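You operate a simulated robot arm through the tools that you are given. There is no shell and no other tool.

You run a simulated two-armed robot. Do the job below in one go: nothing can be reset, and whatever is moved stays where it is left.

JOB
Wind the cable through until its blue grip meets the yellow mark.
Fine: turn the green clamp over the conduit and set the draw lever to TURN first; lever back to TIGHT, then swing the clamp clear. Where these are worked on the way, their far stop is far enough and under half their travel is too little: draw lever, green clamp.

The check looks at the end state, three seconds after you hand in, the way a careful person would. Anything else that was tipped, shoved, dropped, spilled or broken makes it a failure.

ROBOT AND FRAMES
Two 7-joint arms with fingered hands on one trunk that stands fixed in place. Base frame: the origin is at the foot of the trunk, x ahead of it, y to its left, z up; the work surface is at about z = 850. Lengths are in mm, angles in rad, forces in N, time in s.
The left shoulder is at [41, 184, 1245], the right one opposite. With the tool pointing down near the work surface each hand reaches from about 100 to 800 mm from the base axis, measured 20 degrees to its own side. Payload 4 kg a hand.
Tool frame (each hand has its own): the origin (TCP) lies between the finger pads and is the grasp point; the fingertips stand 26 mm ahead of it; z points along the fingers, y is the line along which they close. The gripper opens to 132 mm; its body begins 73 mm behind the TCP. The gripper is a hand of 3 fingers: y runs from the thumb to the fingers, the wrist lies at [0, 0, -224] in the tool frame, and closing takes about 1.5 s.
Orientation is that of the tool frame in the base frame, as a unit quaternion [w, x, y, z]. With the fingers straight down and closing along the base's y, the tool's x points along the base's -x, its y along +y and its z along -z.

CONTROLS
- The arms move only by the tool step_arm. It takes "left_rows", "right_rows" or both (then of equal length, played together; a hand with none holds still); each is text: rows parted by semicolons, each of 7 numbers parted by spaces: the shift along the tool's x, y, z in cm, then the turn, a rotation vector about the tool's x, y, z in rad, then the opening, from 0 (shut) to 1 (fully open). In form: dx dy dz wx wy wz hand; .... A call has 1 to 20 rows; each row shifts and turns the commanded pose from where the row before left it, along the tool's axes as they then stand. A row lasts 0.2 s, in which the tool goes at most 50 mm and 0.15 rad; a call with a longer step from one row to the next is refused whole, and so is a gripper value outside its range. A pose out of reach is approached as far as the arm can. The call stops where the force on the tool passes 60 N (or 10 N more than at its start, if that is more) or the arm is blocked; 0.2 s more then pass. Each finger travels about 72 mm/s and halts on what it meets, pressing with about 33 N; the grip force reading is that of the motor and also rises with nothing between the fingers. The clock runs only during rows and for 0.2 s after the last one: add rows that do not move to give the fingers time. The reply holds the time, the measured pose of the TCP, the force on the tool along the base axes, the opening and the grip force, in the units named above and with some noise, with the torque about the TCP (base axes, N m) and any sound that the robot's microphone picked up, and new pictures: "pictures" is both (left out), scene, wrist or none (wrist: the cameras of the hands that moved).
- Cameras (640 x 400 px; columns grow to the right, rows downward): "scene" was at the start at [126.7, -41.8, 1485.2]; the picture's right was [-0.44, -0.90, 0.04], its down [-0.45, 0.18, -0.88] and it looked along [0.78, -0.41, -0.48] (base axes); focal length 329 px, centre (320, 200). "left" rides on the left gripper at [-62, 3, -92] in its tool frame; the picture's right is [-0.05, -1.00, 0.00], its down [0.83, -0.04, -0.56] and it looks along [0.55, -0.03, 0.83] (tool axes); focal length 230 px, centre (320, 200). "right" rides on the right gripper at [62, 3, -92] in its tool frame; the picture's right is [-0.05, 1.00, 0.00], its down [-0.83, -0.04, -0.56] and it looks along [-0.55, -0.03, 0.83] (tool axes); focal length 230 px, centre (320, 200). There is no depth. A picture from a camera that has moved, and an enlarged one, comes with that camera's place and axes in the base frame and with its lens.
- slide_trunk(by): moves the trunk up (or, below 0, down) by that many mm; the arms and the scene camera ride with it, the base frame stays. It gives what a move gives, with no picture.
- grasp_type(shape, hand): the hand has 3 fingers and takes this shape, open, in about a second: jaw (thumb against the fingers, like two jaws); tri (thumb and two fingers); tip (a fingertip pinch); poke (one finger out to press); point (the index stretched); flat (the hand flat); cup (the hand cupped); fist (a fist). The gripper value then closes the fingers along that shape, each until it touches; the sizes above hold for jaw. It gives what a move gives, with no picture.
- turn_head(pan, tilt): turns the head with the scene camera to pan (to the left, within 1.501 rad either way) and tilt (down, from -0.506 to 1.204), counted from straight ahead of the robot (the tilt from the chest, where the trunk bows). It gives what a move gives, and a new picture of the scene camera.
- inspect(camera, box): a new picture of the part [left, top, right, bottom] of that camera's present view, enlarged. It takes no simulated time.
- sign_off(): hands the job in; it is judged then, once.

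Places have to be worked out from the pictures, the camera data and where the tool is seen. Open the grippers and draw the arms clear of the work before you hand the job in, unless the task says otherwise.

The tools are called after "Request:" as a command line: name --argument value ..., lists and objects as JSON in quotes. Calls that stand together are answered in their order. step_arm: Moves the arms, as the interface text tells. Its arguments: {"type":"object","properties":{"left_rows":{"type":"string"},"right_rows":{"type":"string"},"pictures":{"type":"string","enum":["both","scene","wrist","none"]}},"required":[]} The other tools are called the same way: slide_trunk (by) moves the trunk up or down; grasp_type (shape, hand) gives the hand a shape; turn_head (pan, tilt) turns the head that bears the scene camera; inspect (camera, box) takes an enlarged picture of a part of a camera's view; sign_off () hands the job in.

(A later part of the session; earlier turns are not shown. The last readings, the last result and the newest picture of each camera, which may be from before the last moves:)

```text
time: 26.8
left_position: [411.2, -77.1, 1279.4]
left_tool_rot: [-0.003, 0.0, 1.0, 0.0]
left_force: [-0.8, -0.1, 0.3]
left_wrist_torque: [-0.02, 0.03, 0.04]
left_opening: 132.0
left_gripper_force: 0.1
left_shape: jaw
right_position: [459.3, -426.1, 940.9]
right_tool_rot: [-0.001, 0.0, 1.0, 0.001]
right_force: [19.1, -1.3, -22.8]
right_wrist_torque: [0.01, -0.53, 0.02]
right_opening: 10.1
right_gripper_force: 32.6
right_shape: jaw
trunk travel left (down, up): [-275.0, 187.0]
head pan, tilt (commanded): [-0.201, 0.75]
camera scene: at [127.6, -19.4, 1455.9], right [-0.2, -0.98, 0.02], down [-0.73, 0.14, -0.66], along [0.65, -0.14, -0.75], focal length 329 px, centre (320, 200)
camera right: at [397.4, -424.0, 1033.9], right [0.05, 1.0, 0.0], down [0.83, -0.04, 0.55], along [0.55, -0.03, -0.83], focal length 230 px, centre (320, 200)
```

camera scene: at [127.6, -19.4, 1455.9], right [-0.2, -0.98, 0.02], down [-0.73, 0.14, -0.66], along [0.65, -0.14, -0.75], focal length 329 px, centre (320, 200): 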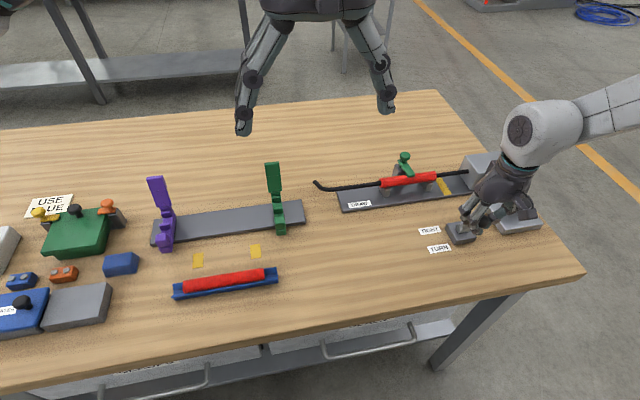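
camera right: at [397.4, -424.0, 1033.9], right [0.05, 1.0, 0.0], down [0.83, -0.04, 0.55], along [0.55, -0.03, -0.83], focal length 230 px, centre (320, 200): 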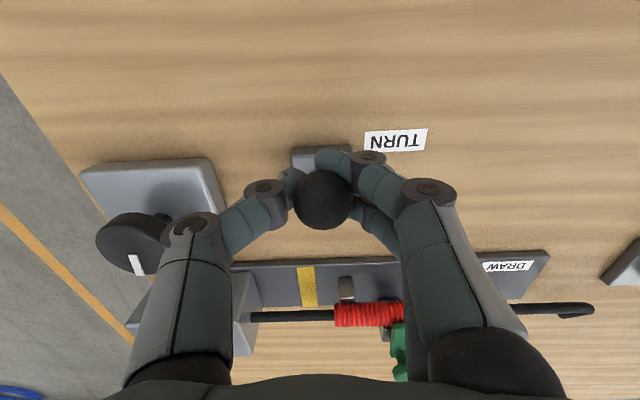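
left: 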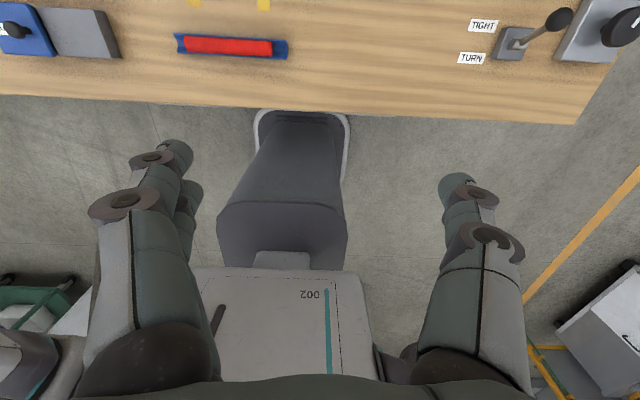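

The lever still moves with the hand (~19 N), so not hard at a stop yet. I keep pushing in small steps until it blocks.

Request:
step_arm --right_rows "0.3 0 0.15 0 0 0 0; 0.3 0 0.15 0 0 0 0; 0.3 0 0.15 0 0 0 0; 0.3 0 0.15 0 0 0 0; 0 0 0 0 0 0 0" --pictures "both"

```text
time: 28.0
left_position: [405.7, -75.1, 1281.9]
left_tool_rot: [0.0, 0.0, 1.0, 0.0]
left_force: [0.2, 0.7, 0.2]
left_wrist_torque: [-0.03, -0.02, -0.01]
left_opening: 131.8
left_gripper_force: 0.0
left_shape: jaw
right_position: [442.6, -426.0, 938.0]
right_tool_rot: [0.0, 0.0, 1.0, 0.0]
right_force: [0.2, 0.4, 0.4]
right_wrist_torque: [0.01, -0.01, 0.02]
right_opening: 4.8
right_gripper_force: 33.1
right_shape: jaw
trunk travel left (down, up): [-275.0, 187.0]
head pan, tilt (commanded): [-0.201, 0.75]
camera scene: at [121.9, -17.2, 1456.6], right [-0.2, -0.98, 0.02], down [-0.73, 0.14, -0.67], along [0.65, -0.15, -0.74], focal length 329 px, centre (320, 200)
camera right: at [380.2, -423.1, 1031.1], right [0.05, 1.0, 0.0], down [0.83, -0.04, 0.55], along [0.55, -0.03, -0.83], focal length 230 px, centre (320, 200)
```

scene: 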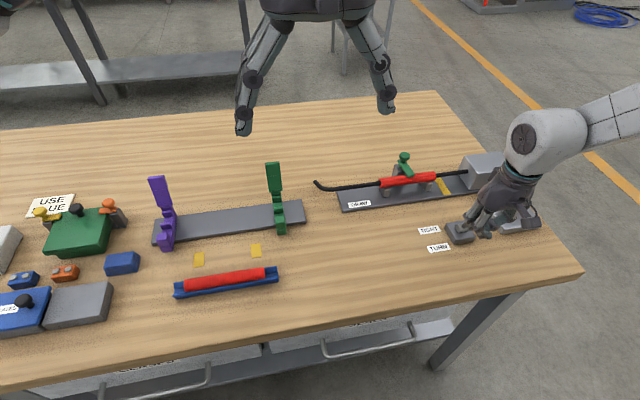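
right: 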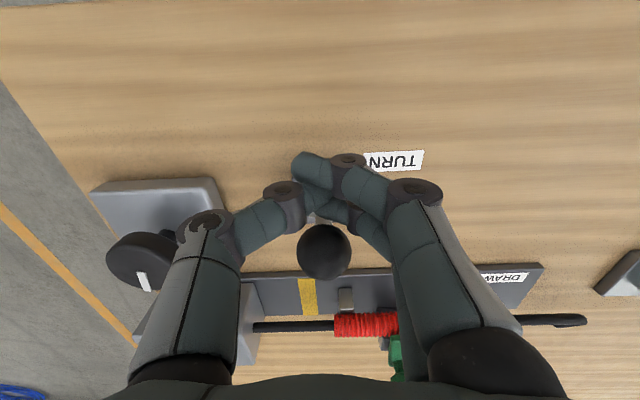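

The hand slipped off the ball toward me; the ball stays at about x≈468, mirror-image of its start, so the lever is at the TURN stop. I back off, lift, and check.

Request:
step_arm --right_rows "1.0 0 0 0 0 0 0; 1.0 0 0 0 0 0 0; 0 0 -2.5 0 0 0 0; 0 0 -3 0 0 0 0.3; 0 0 -3 0 0 0 0.6; 0 0 0 0 0 0 0.8; 0 0 0 0 0 0 0.8" --pictures "both"

Request:
inspect --camera "scene" --box '[360, 130, 560, 260]'

Request:
inspect --camera "right" --box '[200, 100, 460, 340]'

```text
time: 29.6
left_position: [406.9, -73.4, 1281.3]
left_tool_rot: [0.0, 0.0, 1.0, 0.0]
left_force: [0.3, 0.2, -0.3]
left_wrist_torque: [-0.03, 0.0, 0.03]
left_opening: 132.1
left_gripper_force: 0.2
left_shape: jaw
right_position: [422.9, -425.5, 1022.0]
right_tool_rot: [0.0, 0.0, 1.0, 0.0]
right_force: [-0.4, 1.2, -1.0]
right_wrist_torque: [-0.04, 0.01, 0.01]
right_opening: 105.1
right_gripper_force: 0.1
right_shape: jaw
trunk travel left (down, up): [-275.0, 187.0]
head pan, tilt (commanded): [-0.201, 0.75]
camera scene: at [122.5, -17.3, 1456.4], right [-0.2, -0.98, 0.02], down [-0.73, 0.14, -0.67], along [0.65, -0.15, -0.74], focal length 329 px, centre (320, 200)
camera right: at [361.5, -422.5, 1114.3], right [0.05, 1.0, 0.0], down [0.83, -0.04, 0.55], along [0.55, -0.03, -0.83], focal length 230 px, centre (320, 200)
```

scene: 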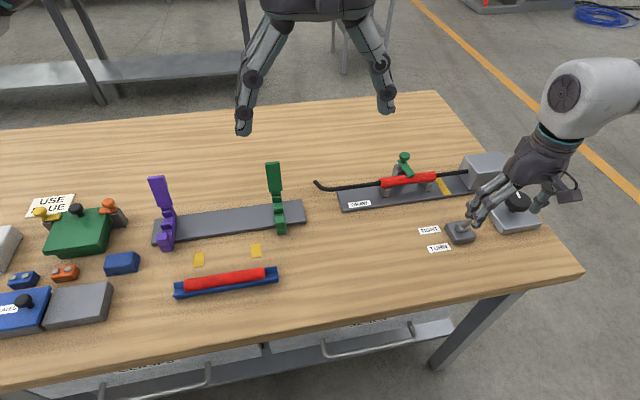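
right: 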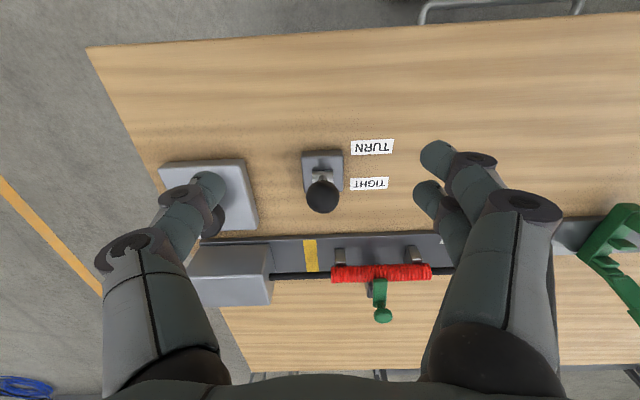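

```text
3.08 times, centred on (460, 195) of scene
camera zoom: at [122.5, -17.3, 1456.4], right [-0.2, -0.98, 0.02], down [-0.73, 0.14, -0.67], along [0.65, -0.15, -0.74], focal length 1012 px, centre (-111, 215)
```

zoom: 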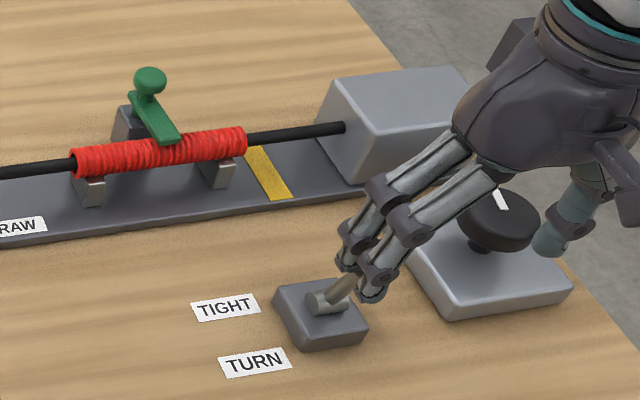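

```text
1.67 times, centred on (330, 220) of right
camera zoom: at [361.5, -422.5, 1114.3], right [0.05, 1.0, 0.0], down [0.83, -0.04, 0.55], along [0.55, -0.03, -0.83], focal length 384 px, centre (303, 167)
```

zoom: 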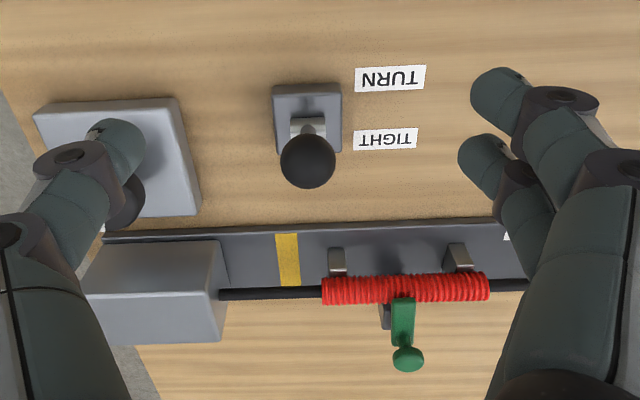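

The lever ball is on the TURN side. Now I move above the winding knob near (515, −565) to look at it.

Request:
step_arm --right_rows "-1.9 -2.8 0 0 0 0 1; -1.9 -2.8 0 0 0 0 1; -1.8 -2.8 0 0 0 0 1; -1.8 -2.8 0 0 0 0 1; -1.8 -2.8 0 0 0 0 1; 0 0 0 0 0 0 1" --pictures "both"

Request:
inspect --camera "scene" --box '[400, 130, 560, 260]'

Request:
inspect --camera "right" --box '[200, 60, 460, 300]'

```text
time: 31.0
left_position: [407.7, -72.3, 1281.7]
left_tool_rot: [0.0, 0.0, 1.0, 0.0]
left_force: [0.0, 0.8, -0.2]
left_wrist_torque: [0.01, 0.0, 0.0]
left_opening: 132.0
left_gripper_force: 0.0
left_shape: jaw
right_position: [515.7, -564.7, 1024.3]
right_tool_rot: [0.0, -0.001, 1.0, 0.0]
right_force: [0.0, 0.9, -1.3]
right_wrist_torque: [-0.05, -0.03, 0.02]
right_opening: 132.2
right_gripper_force: 0.1
right_shape: jaw
trunk travel left (down, up): [-275.0, 187.0]
head pan, tilt (commanded): [-0.201, 0.75]
camera scene: at [122.1, -16.6, 1456.5], right [-0.2, -0.98, 0.02], down [-0.73, 0.14, -0.67], along [0.65, -0.15, -0.74], focal length 329 px, centre (320, 200)
camera right: at [454.3, -561.3, 1116.2], right [0.05, 1.0, 0.0], down [0.83, -0.04, 0.56], along [0.55, -0.03, -0.83], focal length 230 px, centre (320, 200)
```

scene: 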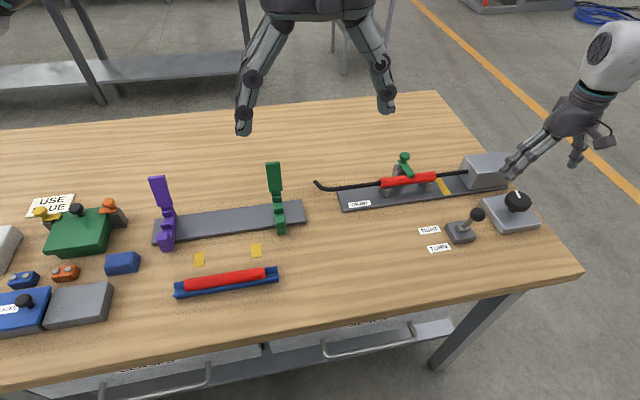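
right: 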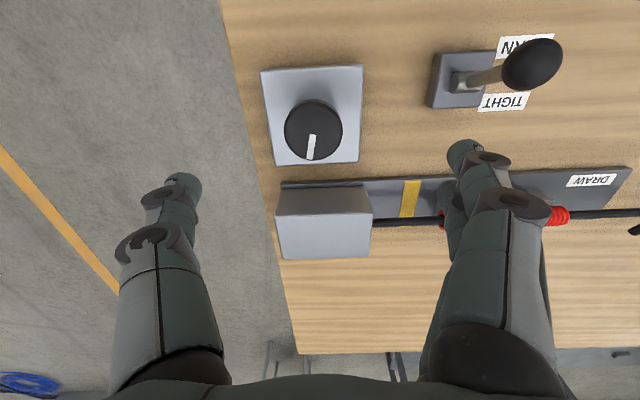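

```text
3.08 times, centred on (480, 195) of scene
camera zoom: at [122.1, -16.6, 1456.5], right [-0.2, -0.98, 0.02], down [-0.73, 0.14, -0.67], along [0.65, -0.15, -0.74], focal length 1012 px, centre (-172, 215)
```

zoom: 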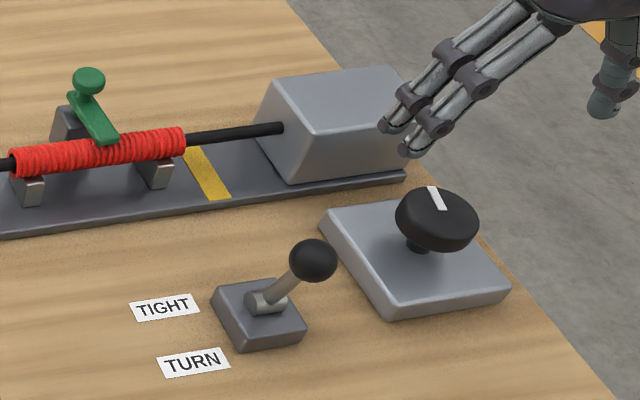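

```text
1.67 times, centred on (330, 180) of right
camera zoom: at [454.3, -561.3, 1116.2], right [0.05, 1.0, 0.0], down [0.83, -0.04, 0.56], along [0.55, -0.03, -0.83], focal length 384 px, centre (303, 233)
```

zoom: 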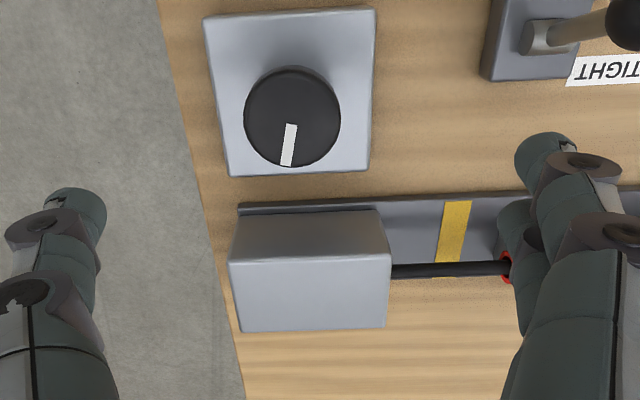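

The lever ball sits at about (470, −425, 948), i.e. fully on the TURN side. The knob centre is at about (514.5, −569), top z≈916. I descend around it and grip.

Request:
step_arm --right_rows "0.12 -0.43 2.5 0 0 0 1; 0 0 2.5 0 0 0 1; 0 0 2.5 0 0 0 1; 0 0 2.0 0 0 0 1; 0 0 1.9 0 0 0 1; 0 0 0 0 0 0 1" --pictures "both"

Request:
inspect --camera "scene" --box '[440, 130, 600, 260]'

```text
time: 32.4
left_position: [406.3, -72.7, 1281.4]
left_tool_rot: [0.0, 0.001, 1.0, 0.0]
left_force: [0.4, 0.7, 0.8]
left_wrist_torque: [0.02, 0.0, 0.0]
left_opening: 132.0
left_gripper_force: 0.0
left_shape: jaw
right_position: [514.3, -569.8, 911.2]
right_tool_rot: [0.0, 0.0, 1.0, 0.0]
right_force: [-0.2, -0.3, 0.0]
right_wrist_torque: [-0.01, 0.01, 0.01]
right_opening: 131.9
right_gripper_force: 0.0
right_shape: jaw
trunk travel left (down, up): [-275.0, 187.0]
head pan, tilt (commanded): [-0.201, 0.75]
camera scene: at [122.4, -17.2, 1456.5], right [-0.2, -0.98, 0.02], down [-0.73, 0.14, -0.67], along [0.65, -0.15, -0.74], focal length 329 px, centre (320, 200)
camera right: at [452.0, -567.9, 1003.5], right [0.05, 1.0, 0.0], down [0.83, -0.04, 0.56], along [0.55, -0.03, -0.83], focal length 230 px, centre (320, 200)
```

scene: 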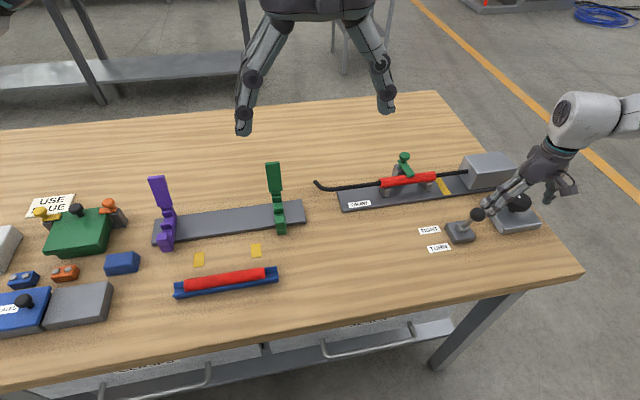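
right: 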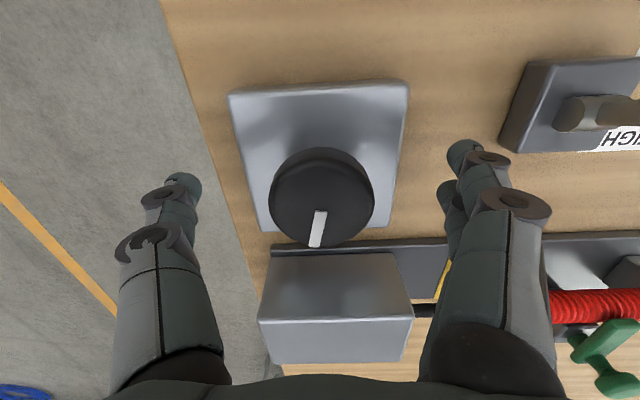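

```text
3.08 times, centred on (520, 195) of scene
camera zoom: at [122.4, -17.2, 1456.5], right [-0.2, -0.98, 0.02], down [-0.73, 0.14, -0.67], along [0.65, -0.15, -0.74], focal length 1012 px, centre (-295, 215)
```

zoom: 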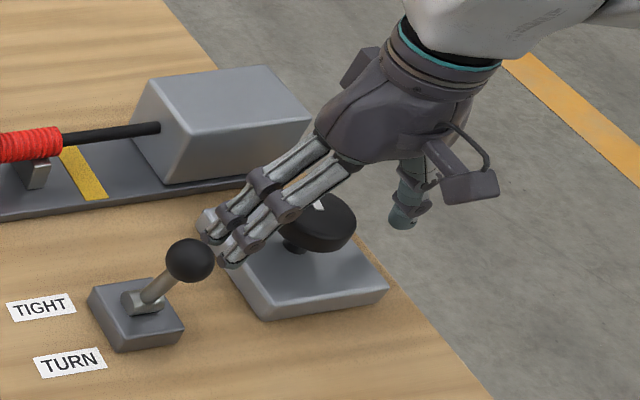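

The knob is centred. I lower 4 mm and close on it.

Request:
step_arm --right_rows "0 0 0.4 0 0 0 1; 0 0 0 0 0 0 0.8; 0 0 0 0 0 0 0.6; 0 0 0 0 0 0 0.4; 0 0 0 0 0 0 0.2; 0 0 0 0 0 0 0; 0 0 0 0 0 0 0" --pictures "both"

Request:
inspect --camera "scene" --box '[360, 140, 520, 230]'

```text
time: 34.0
left_position: [407.2, -75.6, 1281.1]
left_tool_rot: [-0.001, 0.001, 1.0, 0.001]
left_force: [0.3, 0.5, -0.1]
left_wrist_torque: [0.0, 0.02, 0.02]
left_opening: 131.8
left_gripper_force: 0.0
left_shape: jaw
right_position: [514.1, -571.2, 905.2]
right_tool_rot: [-0.002, 0.0, 1.0, 0.001]
right_force: [-1.0, -0.8, -10.8]
right_wrist_torque: [-0.14, 0.02, -0.01]
right_opening: 35.7
right_gripper_force: 33.2
right_shape: jaw
trunk travel left (down, up): [-275.0, 187.0]
head pan, tilt (commanded): [-0.201, 0.75]
camera scene: at [123.7, -18.7, 1456.2], right [-0.2, -0.98, 0.02], down [-0.73, 0.14, -0.67], along [0.65, -0.15, -0.74], focal length 329 px, centre (320, 200)
camera right: at [452.6, -568.7, 997.5], right [0.05, 1.0, 0.0], down [0.83, -0.04, 0.55], along [0.55, -0.03, -0.83], focal length 230 px, centre (320, 200)
```

scene: 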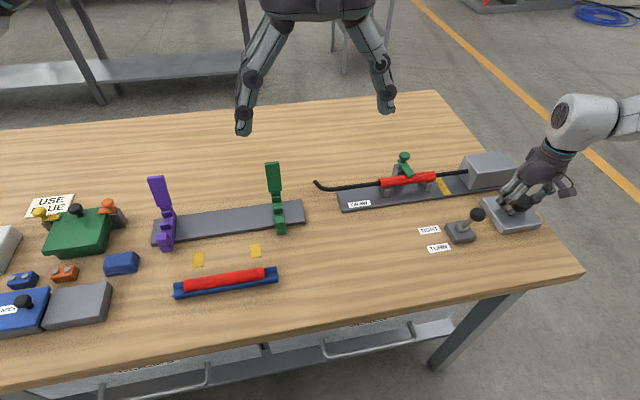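
right: 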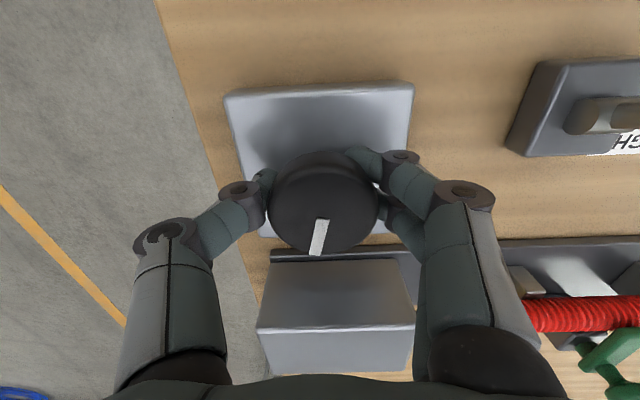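

```text
4.00 times, centred on (440, 185) of scene
camera zoom: at [123.7, -18.7, 1456.2], right [-0.2, -0.98, 0.02], down [-0.73, 0.14, -0.67], along [0.65, -0.15, -0.74], focal length 1316 px, centre (-160, 260)
```

zoom: 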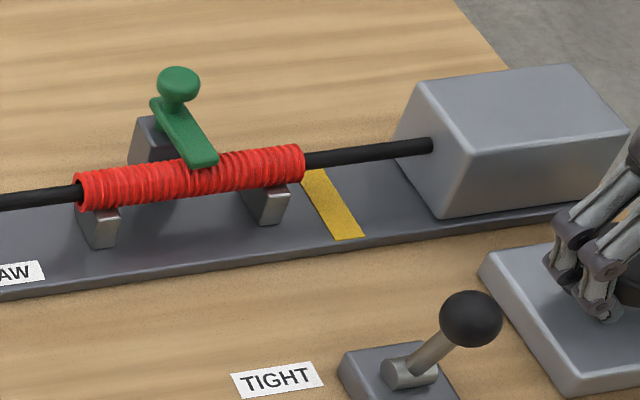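

Knob gripped. I try a clockwise turn of 0.6 rad and watch the cable.

Request:
step_arm --right_rows "0 0 0 0 0 0.1 0; 0 0 0 0 0 0.1 0; 0 0 0 0 0 0.1 0; 0 0 0 0 0 0.1 0; 0 0 0 0 0 0.1 0; 0 0 0 0 0 0.1 0" --pictures "both"

Request:
inspect --camera "scene" --box '[300, 140, 520, 230]'

```text
time: 35.4
left_position: [406.8, -74.2, 1281.4]
left_tool_rot: [0.0, 0.0, 1.0, -0.001]
left_force: [-0.2, 0.5, -0.5]
left_wrist_torque: [-0.01, 0.01, 0.0]
left_opening: 132.0
left_gripper_force: 0.1
left_shape: jaw
right_position: [515.2, -567.7, 905.4]
right_tool_rot: [-0.002, 0.296, 0.955, 0.0]
right_force: [-3.1, 2.1, -7.1]
right_wrist_torque: [-0.08, 0.12, 0.05]
right_opening: 35.2
right_gripper_force: 32.9
right_shape: jaw
trunk travel left (down, up): [-275.0, 187.0]
head pan, tilt (commanded): [-0.201, 0.75]
camera scene: at [123.0, -17.5, 1456.4], right [-0.2, -0.98, 0.02], down [-0.73, 0.14, -0.67], along [0.65, -0.15, -0.74], focal length 329 px, centre (320, 200)
camera right: at [465.3, -531.4, 996.9], right [0.61, 0.79, 0.0], down [0.66, -0.51, 0.55], along [0.44, -0.34, -0.83], focal length 230 px, centre (320, 200)
```

scene: 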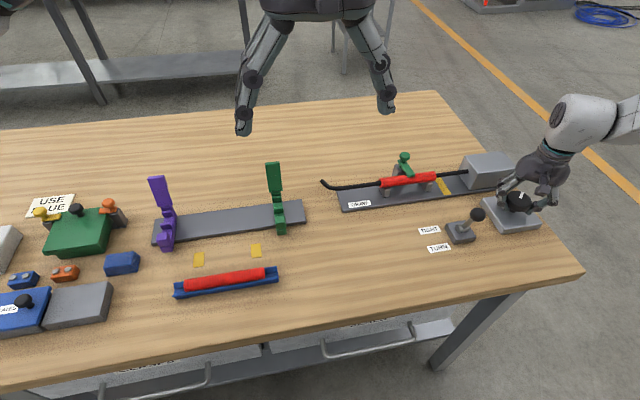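
right: 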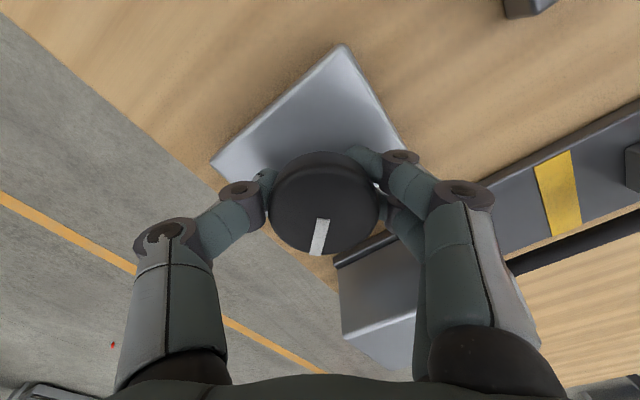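

```text
2.91 times, centred on (410, 185) of scene
camera zoom: at [123.0, -17.5, 1456.4], right [-0.2, -0.98, 0.02], down [-0.73, 0.14, -0.67], along [0.65, -0.15, -0.74], focal length 957 px, centre (58, 244)
```

zoom: 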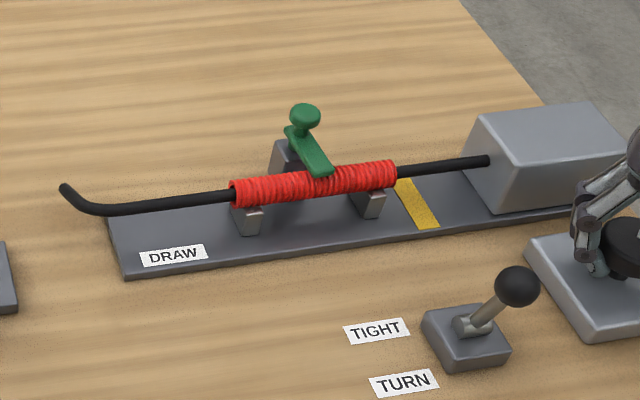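

The cable tail shortened (moved ~15 mm to the right), so clockwise draws it in. I continue turning, looking for the blue grip.

Request:
step_arm --right_rows "0 0 0 0 0 0.1 0; 0 0 0 0 0 0.1 0; 0 0 0 0 0 0.1 0; 0 0 0 0 0 0.1 0; 0 0 0 0 0 0.1 0; 0 0 0 0 0 0.1 0; 0 0 0 0 0 0.1 0; 0 0 0 0 0 0.1 0" --pictures "both"

Request:
inspect --camera "scene" --box '[300, 140, 520, 230]'

```text
time: 37.2
left_position: [409.6, -71.0, 1279.2]
left_tool_rot: [-0.001, 0.0, 1.0, -0.001]
left_force: [-0.6, -0.4, 0.2]
left_wrist_torque: [-0.01, 0.02, -0.02]
left_opening: 131.9
left_gripper_force: 0.2
left_shape: jaw
right_position: [517.0, -566.3, 904.9]
right_tool_rot: [-0.001, 0.644, 0.765, 0.0]
right_force: [3.8, 25.6, -18.0]
right_wrist_torque: [0.16, 0.17, 0.1]
right_opening: 34.8
right_gripper_force: 32.8
right_shape: jaw
trunk travel left (down, up): [-275.0, 187.0]
head pan, tilt (commanded): [-0.201, 0.75]
camera scene: at [125.4, -14.9, 1456.1], right [-0.2, -0.98, 0.02], down [-0.73, 0.13, -0.67], along [0.65, -0.15, -0.75], focal length 329 px, centre (320, 200)
camera right: at [509.2, -505.4, 997.2], right [0.99, 0.12, 0.0], down [0.1, -0.83, 0.55], along [0.06, -0.55, -0.83], focal length 230 px, centre (320, 200)
```

scene: 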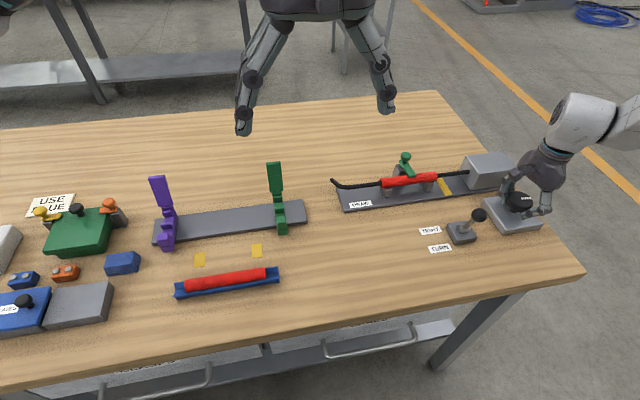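
right: 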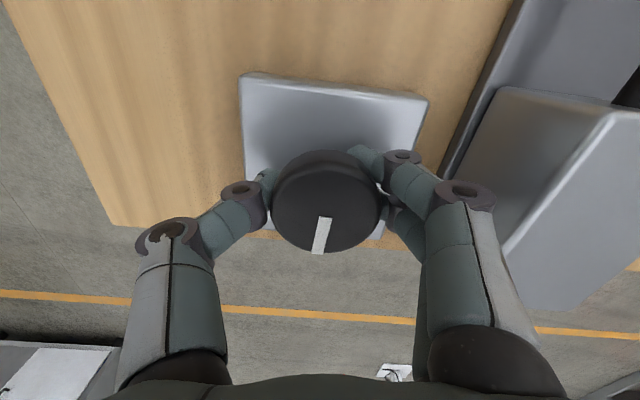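

```text
2.91 times, centred on (410, 185) of scene
camera zoom: at [125.4, -14.9, 1456.1], right [-0.2, -0.98, 0.02], down [-0.73, 0.13, -0.67], along [0.65, -0.15, -0.75], focal length 957 px, centre (58, 244)
```

zoom: 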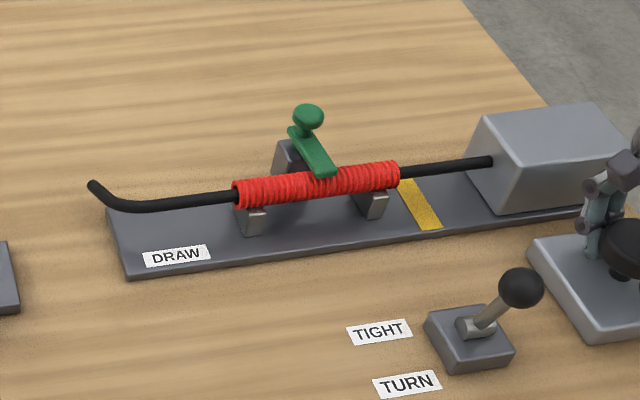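

Still drawing in well (tail moved ~30 mm more). Some lateral force, so I shift ~3 mm toward +y to relieve it and continue turning.

Request:
step_arm --right_rows "0.25 0.05 0 0 0 0 0; 0 0 0 0 0 0.1 0; 0 0 0 0 0 0.1 0; 0 0 0 0 0 0.1 0; 0 0 0 0 0 0.1 0; 0 0 0 0 0 0.1 0; 0 0 0 0 0 0.1 0" --pictures "both"

Request:
inspect --camera "scene" --box '[300, 140, 520, 230]'

```text
time: 38.8
left_position: [411.6, -73.8, 1279.1]
left_tool_rot: [-0.002, -0.001, 1.0, 0.0]
left_force: [0.2, 0.1, -0.1]
left_wrist_torque: [0.01, 0.01, 0.0]
left_opening: 132.0
left_gripper_force: 0.0
left_shape: jaw
right_position: [520.1, -564.3, 904.7]
right_tool_rot: [0.0, 0.841, 0.54, 0.0]
right_force: [15.0, 18.9, -17.7]
right_wrist_torque: [0.24, 0.04, 0.11]
right_opening: 34.6
right_gripper_force: 32.7
right_shape: jaw
trunk travel left (down, up): [-275.0, 187.0]
head pan, tilt (commanded): [-0.201, 0.75]
camera scene: at [126.9, -16.2, 1456.1], right [-0.2, -0.98, 0.02], down [-0.73, 0.14, -0.67], along [0.65, -0.15, -0.75], focal length 329 px, centre (320, 200)
camera right: at [547.6, -510.7, 997.1], right [0.89, -0.46, 0.0], down [-0.39, -0.74, 0.56], along [-0.26, -0.49, -0.83], focal length 230 px, centre (320, 200)
```

scene: 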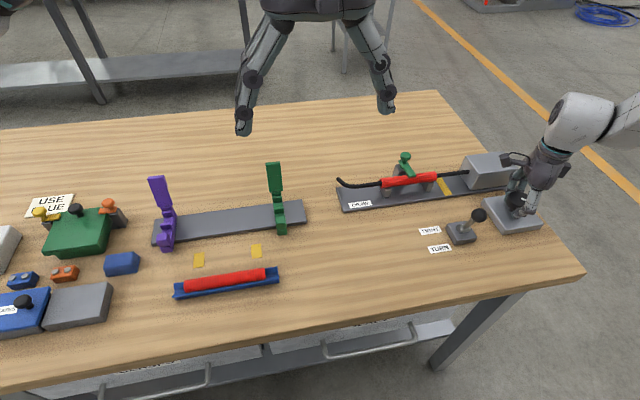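
right: 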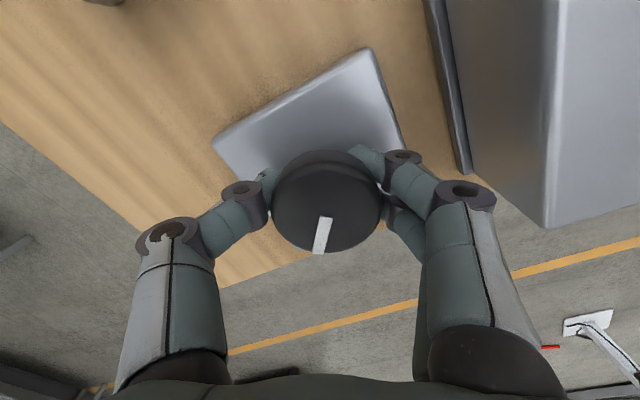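

```text
2.91 times, centred on (410, 185) of scene
camera zoom: at [126.9, -16.2, 1456.1], right [-0.2, -0.98, 0.02], down [-0.73, 0.14, -0.67], along [0.65, -0.15, -0.75], focal length 957 px, centre (58, 244)
```

zoom: 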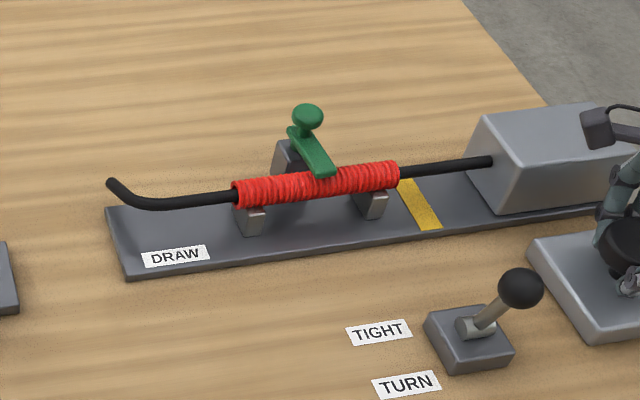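

Cable keeps drawing (tail ~52 mm total for 2.0 rad). I continue with another 0.6 rad, relieving the lateral force a bit.

Request:
step_arm --right_rows "0.26 0.1 0 0 0 0 0; 0 0 0 0 0 0.1 0; 0 0 0 0 0 0.1 0; 0 0 0 0 0 0.1 0; 0 0 0 0 0 0.1 0; 0 0 0 0 0 0.1 0; 0 0 0 0 0 0.1 0" --pictures "both"

Request:
inspect --camera "scene" --box '[300, 140, 520, 230]'

```text
time: 40.4
left_position: [403.4, -73.6, 1281.7]
left_tool_rot: [0.002, 0.0, 1.0, 0.0]
left_force: [0.1, 0.4, 0.4]
left_wrist_torque: [0.02, -0.05, 0.03]
left_opening: 131.9
left_gripper_force: 0.1
left_shape: jaw
right_position: [457.3, -645.9, 863.9]
right_tool_rot: [-0.001, 0.963, 0.268, 0.006]
right_force: [0.6, 3.4, 33.7]
right_wrist_torque: [-0.11, 0.29, -0.03]
right_opening: 17.6
right_gripper_force: 33.6
right_shape: jaw
right hand out of reach, approached as far as the arm can: row 3, 4, 5, 6, 7
trunk travel left (down, up): [-275.0, 187.0]
head pan, tilt (commanded): [-0.201, 0.75]
camera scene: at [118.7, -15.3, 1456.8], right [-0.2, -0.98, 0.02], down [-0.73, 0.14, -0.67], along [0.65, -0.15, -0.74], focal length 329 px, centre (320, 200)
camera right: at [508.6, -617.1, 957.0], right [0.47, -0.88, 0.0], down [-0.74, -0.4, 0.54], along [-0.48, -0.26, -0.84], focal length 230 px, centre (320, 200)
```

scene: 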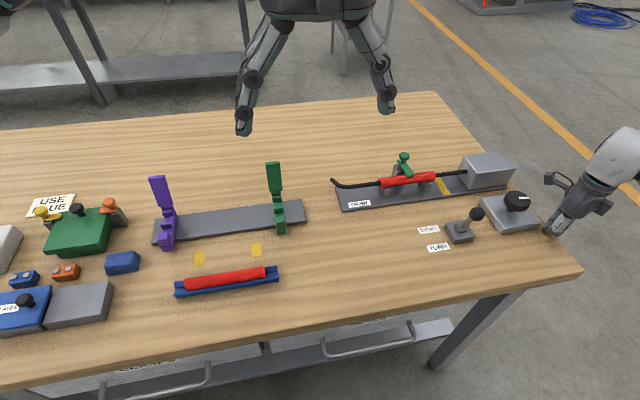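
right: 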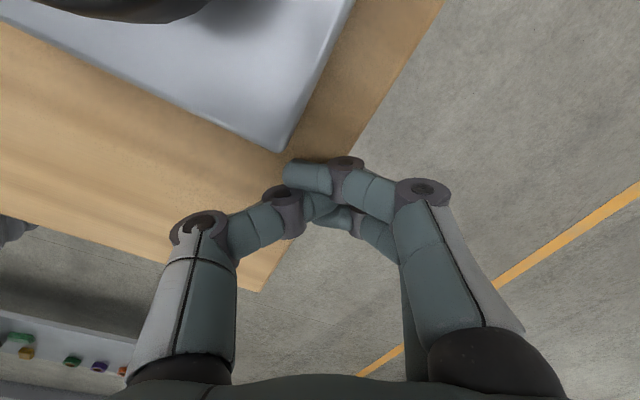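

```text
2.91 times, centred on (410, 185) of scene
camera zoom: at [118.7, -15.3, 1456.8], right [-0.2, -0.98, 0.02], down [-0.73, 0.14, -0.67], along [0.65, -0.15, -0.74], focal length 957 px, centre (58, 244)
```

zoom: 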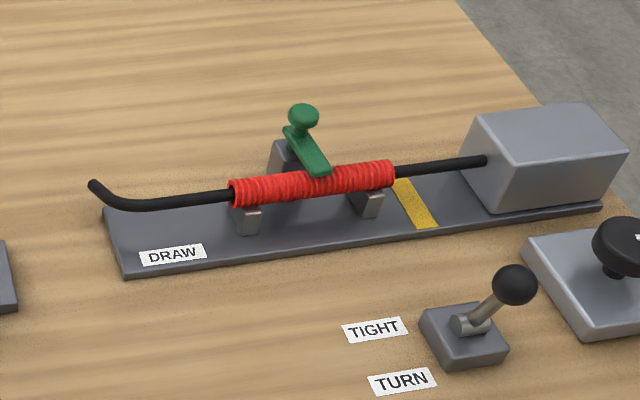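

The wrist hit its yaw limit and the hand swung off the knob to (457, −646, 864), pressing on the table beside the plate; the knob backed slightly. I first lift a small step to see how the arm responds.

Request:
step_arm --right_rows "0 0 -1.0 0 0 0 0" --pictures "both"

```text
time: 40.8
left_position: [407.2, -73.5, 1280.3]
left_tool_rot: [0.0, 0.0, 1.0, 0.0]
left_force: [-0.5, -1.1, 0.5]
left_wrist_torque: [0.02, 0.02, 0.01]
left_opening: 132.0
left_gripper_force: 0.2
left_shape: jaw
right_position: [452.6, -648.2, 867.1]
right_tool_rot: [-0.003, 0.963, 0.268, 0.002]
right_force: [1.6, 3.3, 9.5]
right_wrist_torque: [0.05, 0.06, -0.05]
right_opening: 14.3
right_gripper_force: 33.5
right_shape: jaw
right hand out of reach, approached as far as the arm can: row 1
trunk travel left (down, up): [-275.0, 187.0]
head pan, tilt (commanded): [-0.201, 0.75]
camera scene: at [122.9, -16.2, 1456.0], right [-0.2, -0.98, 0.02], down [-0.73, 0.14, -0.67], along [0.65, -0.15, -0.74], focal length 329 px, centre (320, 200)
camera right: at [506.5, -620.9, 959.0], right [0.47, -0.88, -0.01], down [-0.73, -0.4, 0.55], along [-0.49, -0.26, -0.83], focal length 230 px, centre (320, 200)
```

scene: 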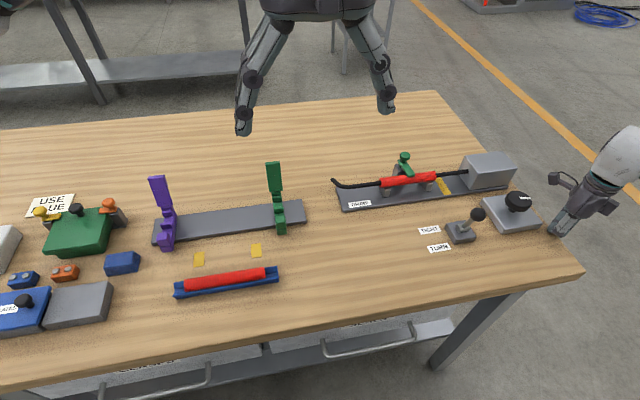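
right: 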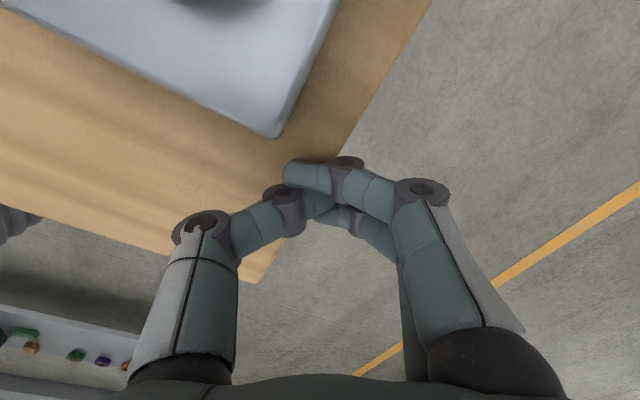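

Still limited by the yaw. I rotate back a tiny bit (−0.05 rad) to see whether the hand stays here or heads back towards the knob.

Request:
step_arm --right_rows "0 0 0 0 0 -0.05 0" --pictures "none"

```text
time: 41.2
left_position: [408.0, -75.2, 1280.6]
left_tool_rot: [-0.001, 0.0, 1.0, 0.0]
left_force: [0.2, -0.1, -0.1]
left_wrist_torque: [0.0, 0.0, 0.02]
left_opening: 131.9
left_gripper_force: 0.1
left_shape: jaw
right_position: [454.4, -651.0, 868.5]
right_tool_rot: [-0.001, 0.957, 0.291, -0.002]
right_force: [-0.2, 0.2, 0.8]
right_wrist_torque: [0.0, 0.02, -0.03]
right_opening: 13.5
right_gripper_force: 33.0
right_shape: jaw
trunk travel left (down, up): [-275.0, 187.0]
head pan, tilt (commanded): [-0.201, 0.75]
```

The commanded pose stays with the hand here, forces are ~0. I now lift while unwinding the yaw.

Request:
step_arm --right_rows "0 0 -0.6 0 0 -0.1 0; 0 0 -1.5 0 0 -0.1 0; 0 0 -2 0 0 -0.1 0; 0 0 -2 0 0 -0.1 0; 0 0 -2 0 0 -0.1 0; 0 0 -2 0 0 -0.1 0; 0 0 -2 0 0 -0.1 0" --pictures "both"

Request:
inspect --camera "scene" --box '[300, 130, 580, 290]'

```text
time: 42.8
left_position: [407.1, -73.5, 1280.9]
left_tool_rot: [0.0, 0.0, 1.0, 0.0]
left_force: [0.2, -0.4, -0.3]
left_wrist_torque: [0.04, -0.01, 0.0]
left_opening: 131.9
left_gripper_force: 0.0
left_shape: jaw
right_position: [454.1, -649.5, 989.6]
right_tool_rot: [0.0, 0.798, 0.603, 0.0]
right_force: [0.1, -0.9, 0.0]
right_wrist_torque: [0.0, 0.02, -0.01]
right_opening: 13.4
right_gripper_force: 32.8
right_shape: jaw
trunk travel left (down, up): [-275.0, 187.0]
head pan, tilt (commanded): [-0.201, 0.75]
camera scene: at [121.9, -17.0, 1456.5], right [-0.2, -0.98, 0.02], down [-0.73, 0.14, -0.67], along [0.65, -0.15, -0.74], focal length 329 px, centre (320, 200)
camera right: at [473.8, -591.5, 1082.9], right [0.95, -0.32, 0.0], down [-0.27, -0.79, 0.56], along [-0.18, -0.53, -0.83], focal length 230 px, centre (320, 200)
```

scene: 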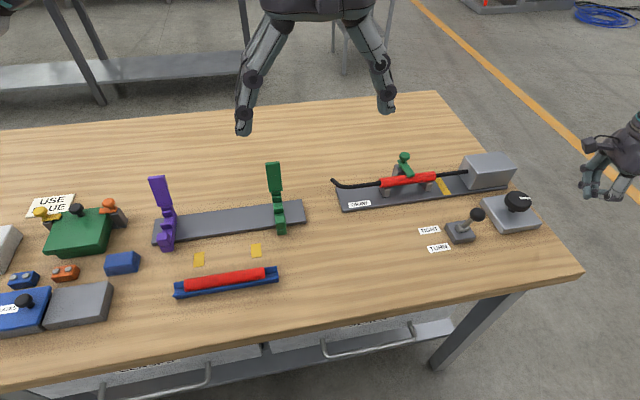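
right: 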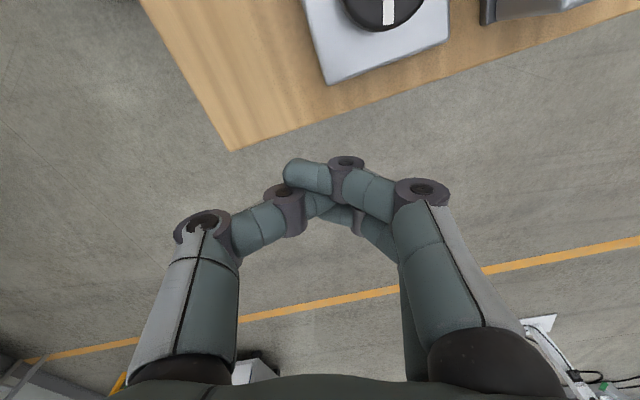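

```text
2.29 times, centred on (440, 210) of scene
camera zoom: at [121.9, -17.0, 1456.5], right [-0.2, -0.98, 0.02], down [-0.73, 0.14, -0.67], along [0.65, -0.15, -0.74], focal length 752 px, centre (46, 177)
```

zoom: 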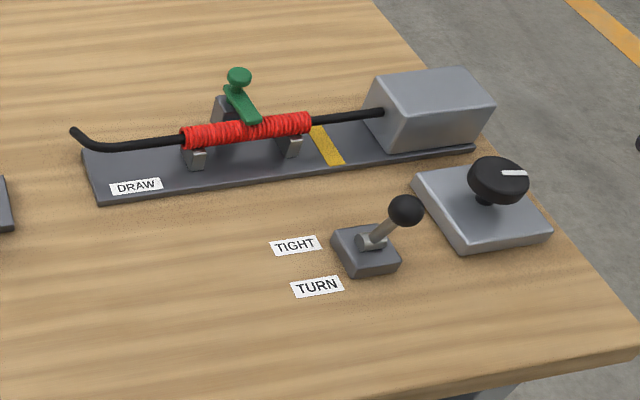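

Nothing was disturbed; knob and lever are as left. I unwind the yaw to 0 with the hand off to the side, open, and come back over the knob at a safe height.

Request:
step_arm --right_rows "0 0 -0.5 0 0 -0.142 0.2; 0 0 -0.5 0 0 -0.142 0.4; 0 0 -0.5 0 0 -0.142 0.6; 0 0 0 0 0 -0.142 0.8; 0 0 0 0 0 -0.142 1; 0 0 0 0 0 -0.142 1; 0 0 0 0 0 -0.142 1; 0 0 0 0 0 -0.142 1; 0 0 0 0 0 -0.142 1; 0 0 0 0 0 -0.142 1; 0 0 0 0 0 -0.142 1; 0 0 0 0 0 -0.142 1; 0 0 0 0 0 -0.142 1; -2.0 2.67 0 0 0 0 1; -2.0 2.67 0 0 0 0 1; -2.0 2.67 0 0 0 0 1; 0 0 0 0 0 0 1" --pictures "both"

```text
time: 46.4
left_position: [406.8, -75.4, 1281.7]
left_tool_rot: [0.0, 0.0, 1.0, -0.001]
left_force: [1.1, -0.2, 0.0]
left_wrist_torque: [0.01, 0.02, -0.01]
left_opening: 131.9
left_gripper_force: 0.1
left_shape: jaw
right_position: [514.3, -570.5, 1001.8]
right_tool_rot: [0.0, 0.003, 1.0, 0.0]
right_force: [0.2, -0.1, -0.3]
right_wrist_torque: [0.04, 0.02, -0.01]
right_opening: 131.8
right_gripper_force: 0.0
right_shape: jaw
trunk travel left (down, up): [-275.0, 187.0]
head pan, tilt (commanded): [-0.201, 0.75]
camera scene: at [122.1, -17.7, 1456.5], right [-0.2, -0.98, 0.02], down [-0.73, 0.14, -0.67], along [0.65, -0.15, -0.74], focal length 329 px, centre (320, 200)
camera right: at [453.5, -567.4, 1095.1], right [0.06, 1.0, 0.0], down [0.83, -0.05, 0.56], along [0.55, -0.03, -0.83], focal length 230 px, centre (320, 200)
```

scene: 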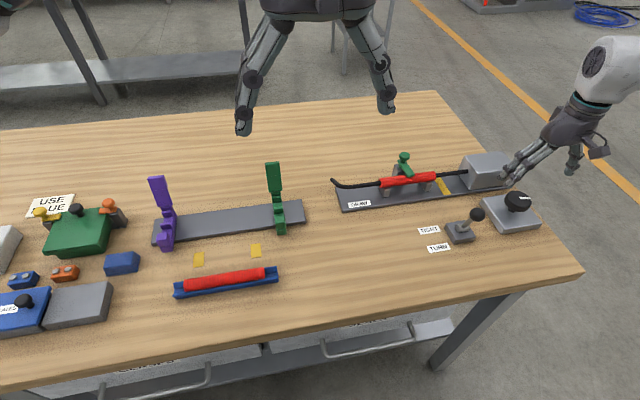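
right: 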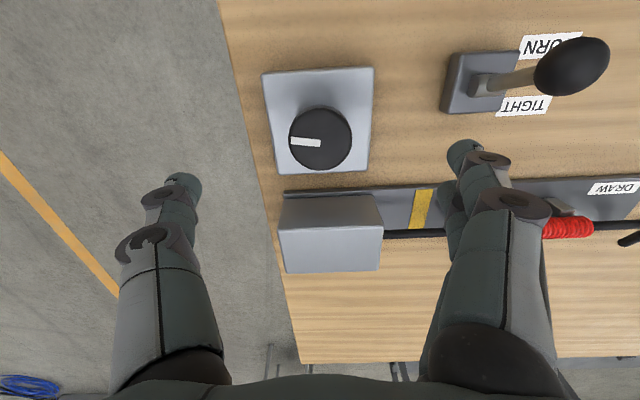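

Knob centre confirmed at about (515, −570). I test whether the hand can be yawed to −1.3 rad here above the knob.

Request:
step_arm --right_rows "0 0 0 0 0 -0.13 1; 0 0 0 0 0 -0.13 1; 0 0 0 0 0 -0.13 1; 0 0 0 0 0 -0.13 1; 0 0 0 0 0 -0.13 1; 0 0 0 0 0 -0.13 1; 0 0 0 0 0 -0.13 1; 0 0 0 0 0 -0.13 1; 0 0 0 0 0 -0.13 1; 0 0 0 0 0 -0.13 1; 0 0 0 0 0 0 1" --pictures "wrist"

```text
time: 48.8
left_position: [406.6, -73.6, 1282.3]
left_tool_rot: [0.0, 0.0, 1.0, -0.001]
left_force: [0.2, -0.1, 0.4]
left_wrist_torque: [0.01, 0.02, -0.01]
left_opening: 131.9
left_gripper_force: 0.1
left_shape: jaw
right_position: [517.3, -569.9, 1006.1]
right_tool_rot: [0.0, -0.604, 0.797, 0.001]
right_force: [-0.7, 0.1, -0.1]
right_wrist_torque: [-0.01, -0.03, 0.06]
right_opening: 131.8
right_gripper_force: 0.0
right_shape: jaw
trunk travel left (down, up): [-275.0, 187.0]
head pan, tilt (commanded): [-0.201, 0.75]
camera right: at [496.2, -629.2, 1097.8], right [-0.95, 0.32, 0.0], down [0.27, 0.79, 0.56], along [0.18, 0.53, -0.83], focal length 230 px, centre (320, 200)
```

right: 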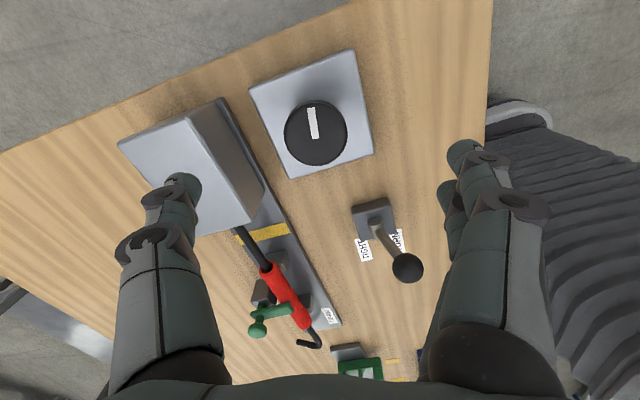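

Yaw −1.3 is reachable. I narrow the fingers to clear the box, descend around the knob and grip again.

Request:
step_arm --right_rows "0.06 -0.14 0 0 0 0 0.66; 0 0 0 0 0 0 0.66; 0 0 2.4 0 0 0 0.66; 0 0 2.4 0 0 0 0.66; 0 0 2.4 0 0 0 0.66; 0 0 2.4 0 0 0 0.66; 0 0 0 0 0 0 0.66; 0 0 0 0 0 0 0.5; 0 0 0 0 0 0 0.3; 0 0 0 0 0 0 0.1; 0 0 0 0 0 0 0; 0 0 0 0 0 0 0" --pictures "both"

```text
time: 51.4
left_position: [408.7, -75.1, 1281.1]
left_tool_rot: [-0.001, -0.001, 1.0, 0.0]
left_force: [0.0, 0.1, 0.9]
left_wrist_torque: [-0.04, 0.0, 0.0]
left_opening: 131.9
left_gripper_force: 0.1
left_shape: jaw
right_position: [517.4, -570.5, 906.5]
right_tool_rot: [-0.001, -0.604, 0.797, 0.001]
right_force: [2.7, 1.9, -11.7]
right_wrist_torque: [-0.04, -0.15, 0.0]
right_opening: 39.0
right_gripper_force: 33.3
right_shape: jaw
trunk travel left (down, up): [-275.0, 187.0]
head pan, tilt (commanded): [-0.201, 0.75]
camera scene: at [124.2, -18.3, 1456.2], right [-0.2, -0.98, 0.02], down [-0.73, 0.14, -0.67], along [0.65, -0.15, -0.75], focal length 329 px, centre (320, 200)
camera right: at [498.1, -628.9, 999.5], right [-0.95, 0.32, 0.0], down [0.27, 0.79, 0.56], along [0.18, 0.53, -0.83], focal length 230 px, centre (320, 200)
```

scene: 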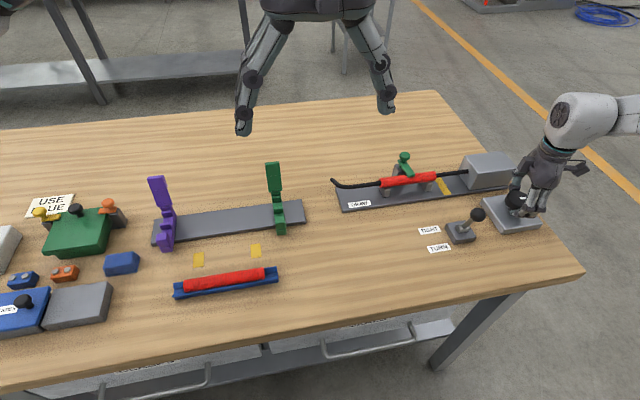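
right: 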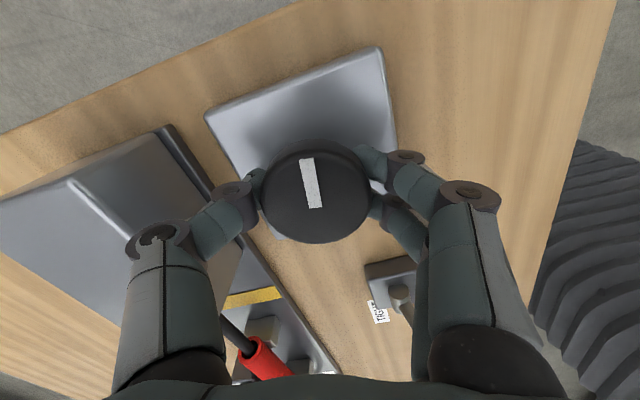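

Good grip. I turn clockwise 1.0 rad, then check.

Request:
step_arm --right_rows "0 0 0 0 0 0.1 0; 0 0 0 0 0 0.1 0; 0 0 0 0 0 0.1 0; 0 0 0 0 0 0.1 0; 0 0 0 0 0 0.1 0; 0 0 0 0 0 0.1 0; 0 0 0 0 0 0.1 0; 0 0 0 0 0 0.1 0; 0 0 0 0 0 0.1 0; 0 0 0 0 0 0.1 0" --pictures "wrist"

Request:
inspect --camera "scene" --box '[300, 140, 520, 230]'

```text
time: 53.6
left_position: [409.7, -74.1, 1280.7]
left_tool_rot: [-0.001, 0.001, 1.0, 0.0]
left_force: [-0.4, -0.1, -0.1]
left_wrist_torque: [0.0, 0.01, 0.0]
left_opening: 131.7
left_gripper_force: 0.0
left_shape: jaw
right_position: [519.0, -570.5, 906.1]
right_tool_rot: [0.0, -0.147, 0.989, 0.0]
right_force: [9.5, 14.0, -13.7]
right_wrist_torque: [0.09, -0.08, 0.06]
right_opening: 37.7
right_gripper_force: 33.5
right_shape: jaw
trunk travel left (down, up): [-275.0, 187.0]
head pan, tilt (commanded): [-0.201, 0.75]
camera right: at [459.3, -586.3, 999.6], right [-0.24, 0.97, 0.0], down [0.81, 0.2, 0.55], along [0.54, 0.13, -0.83], focal length 230 px, centre (320, 200)
```

right: 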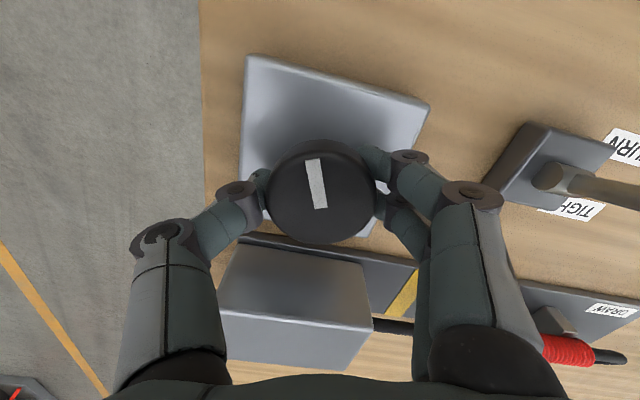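

```text
2.91 times, centred on (410, 185) of scene
camera zoom: at [125.5, -16.7, 1456.2], right [-0.2, -0.98, 0.02], down [-0.73, 0.14, -0.67], along [0.65, -0.15, -0.75], focal length 957 px, centre (58, 244)
```

zoom: 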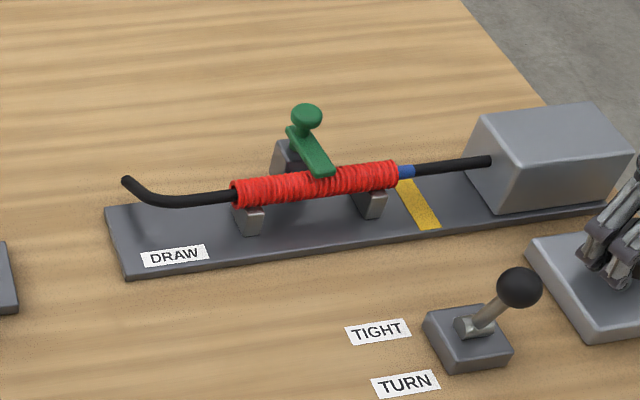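

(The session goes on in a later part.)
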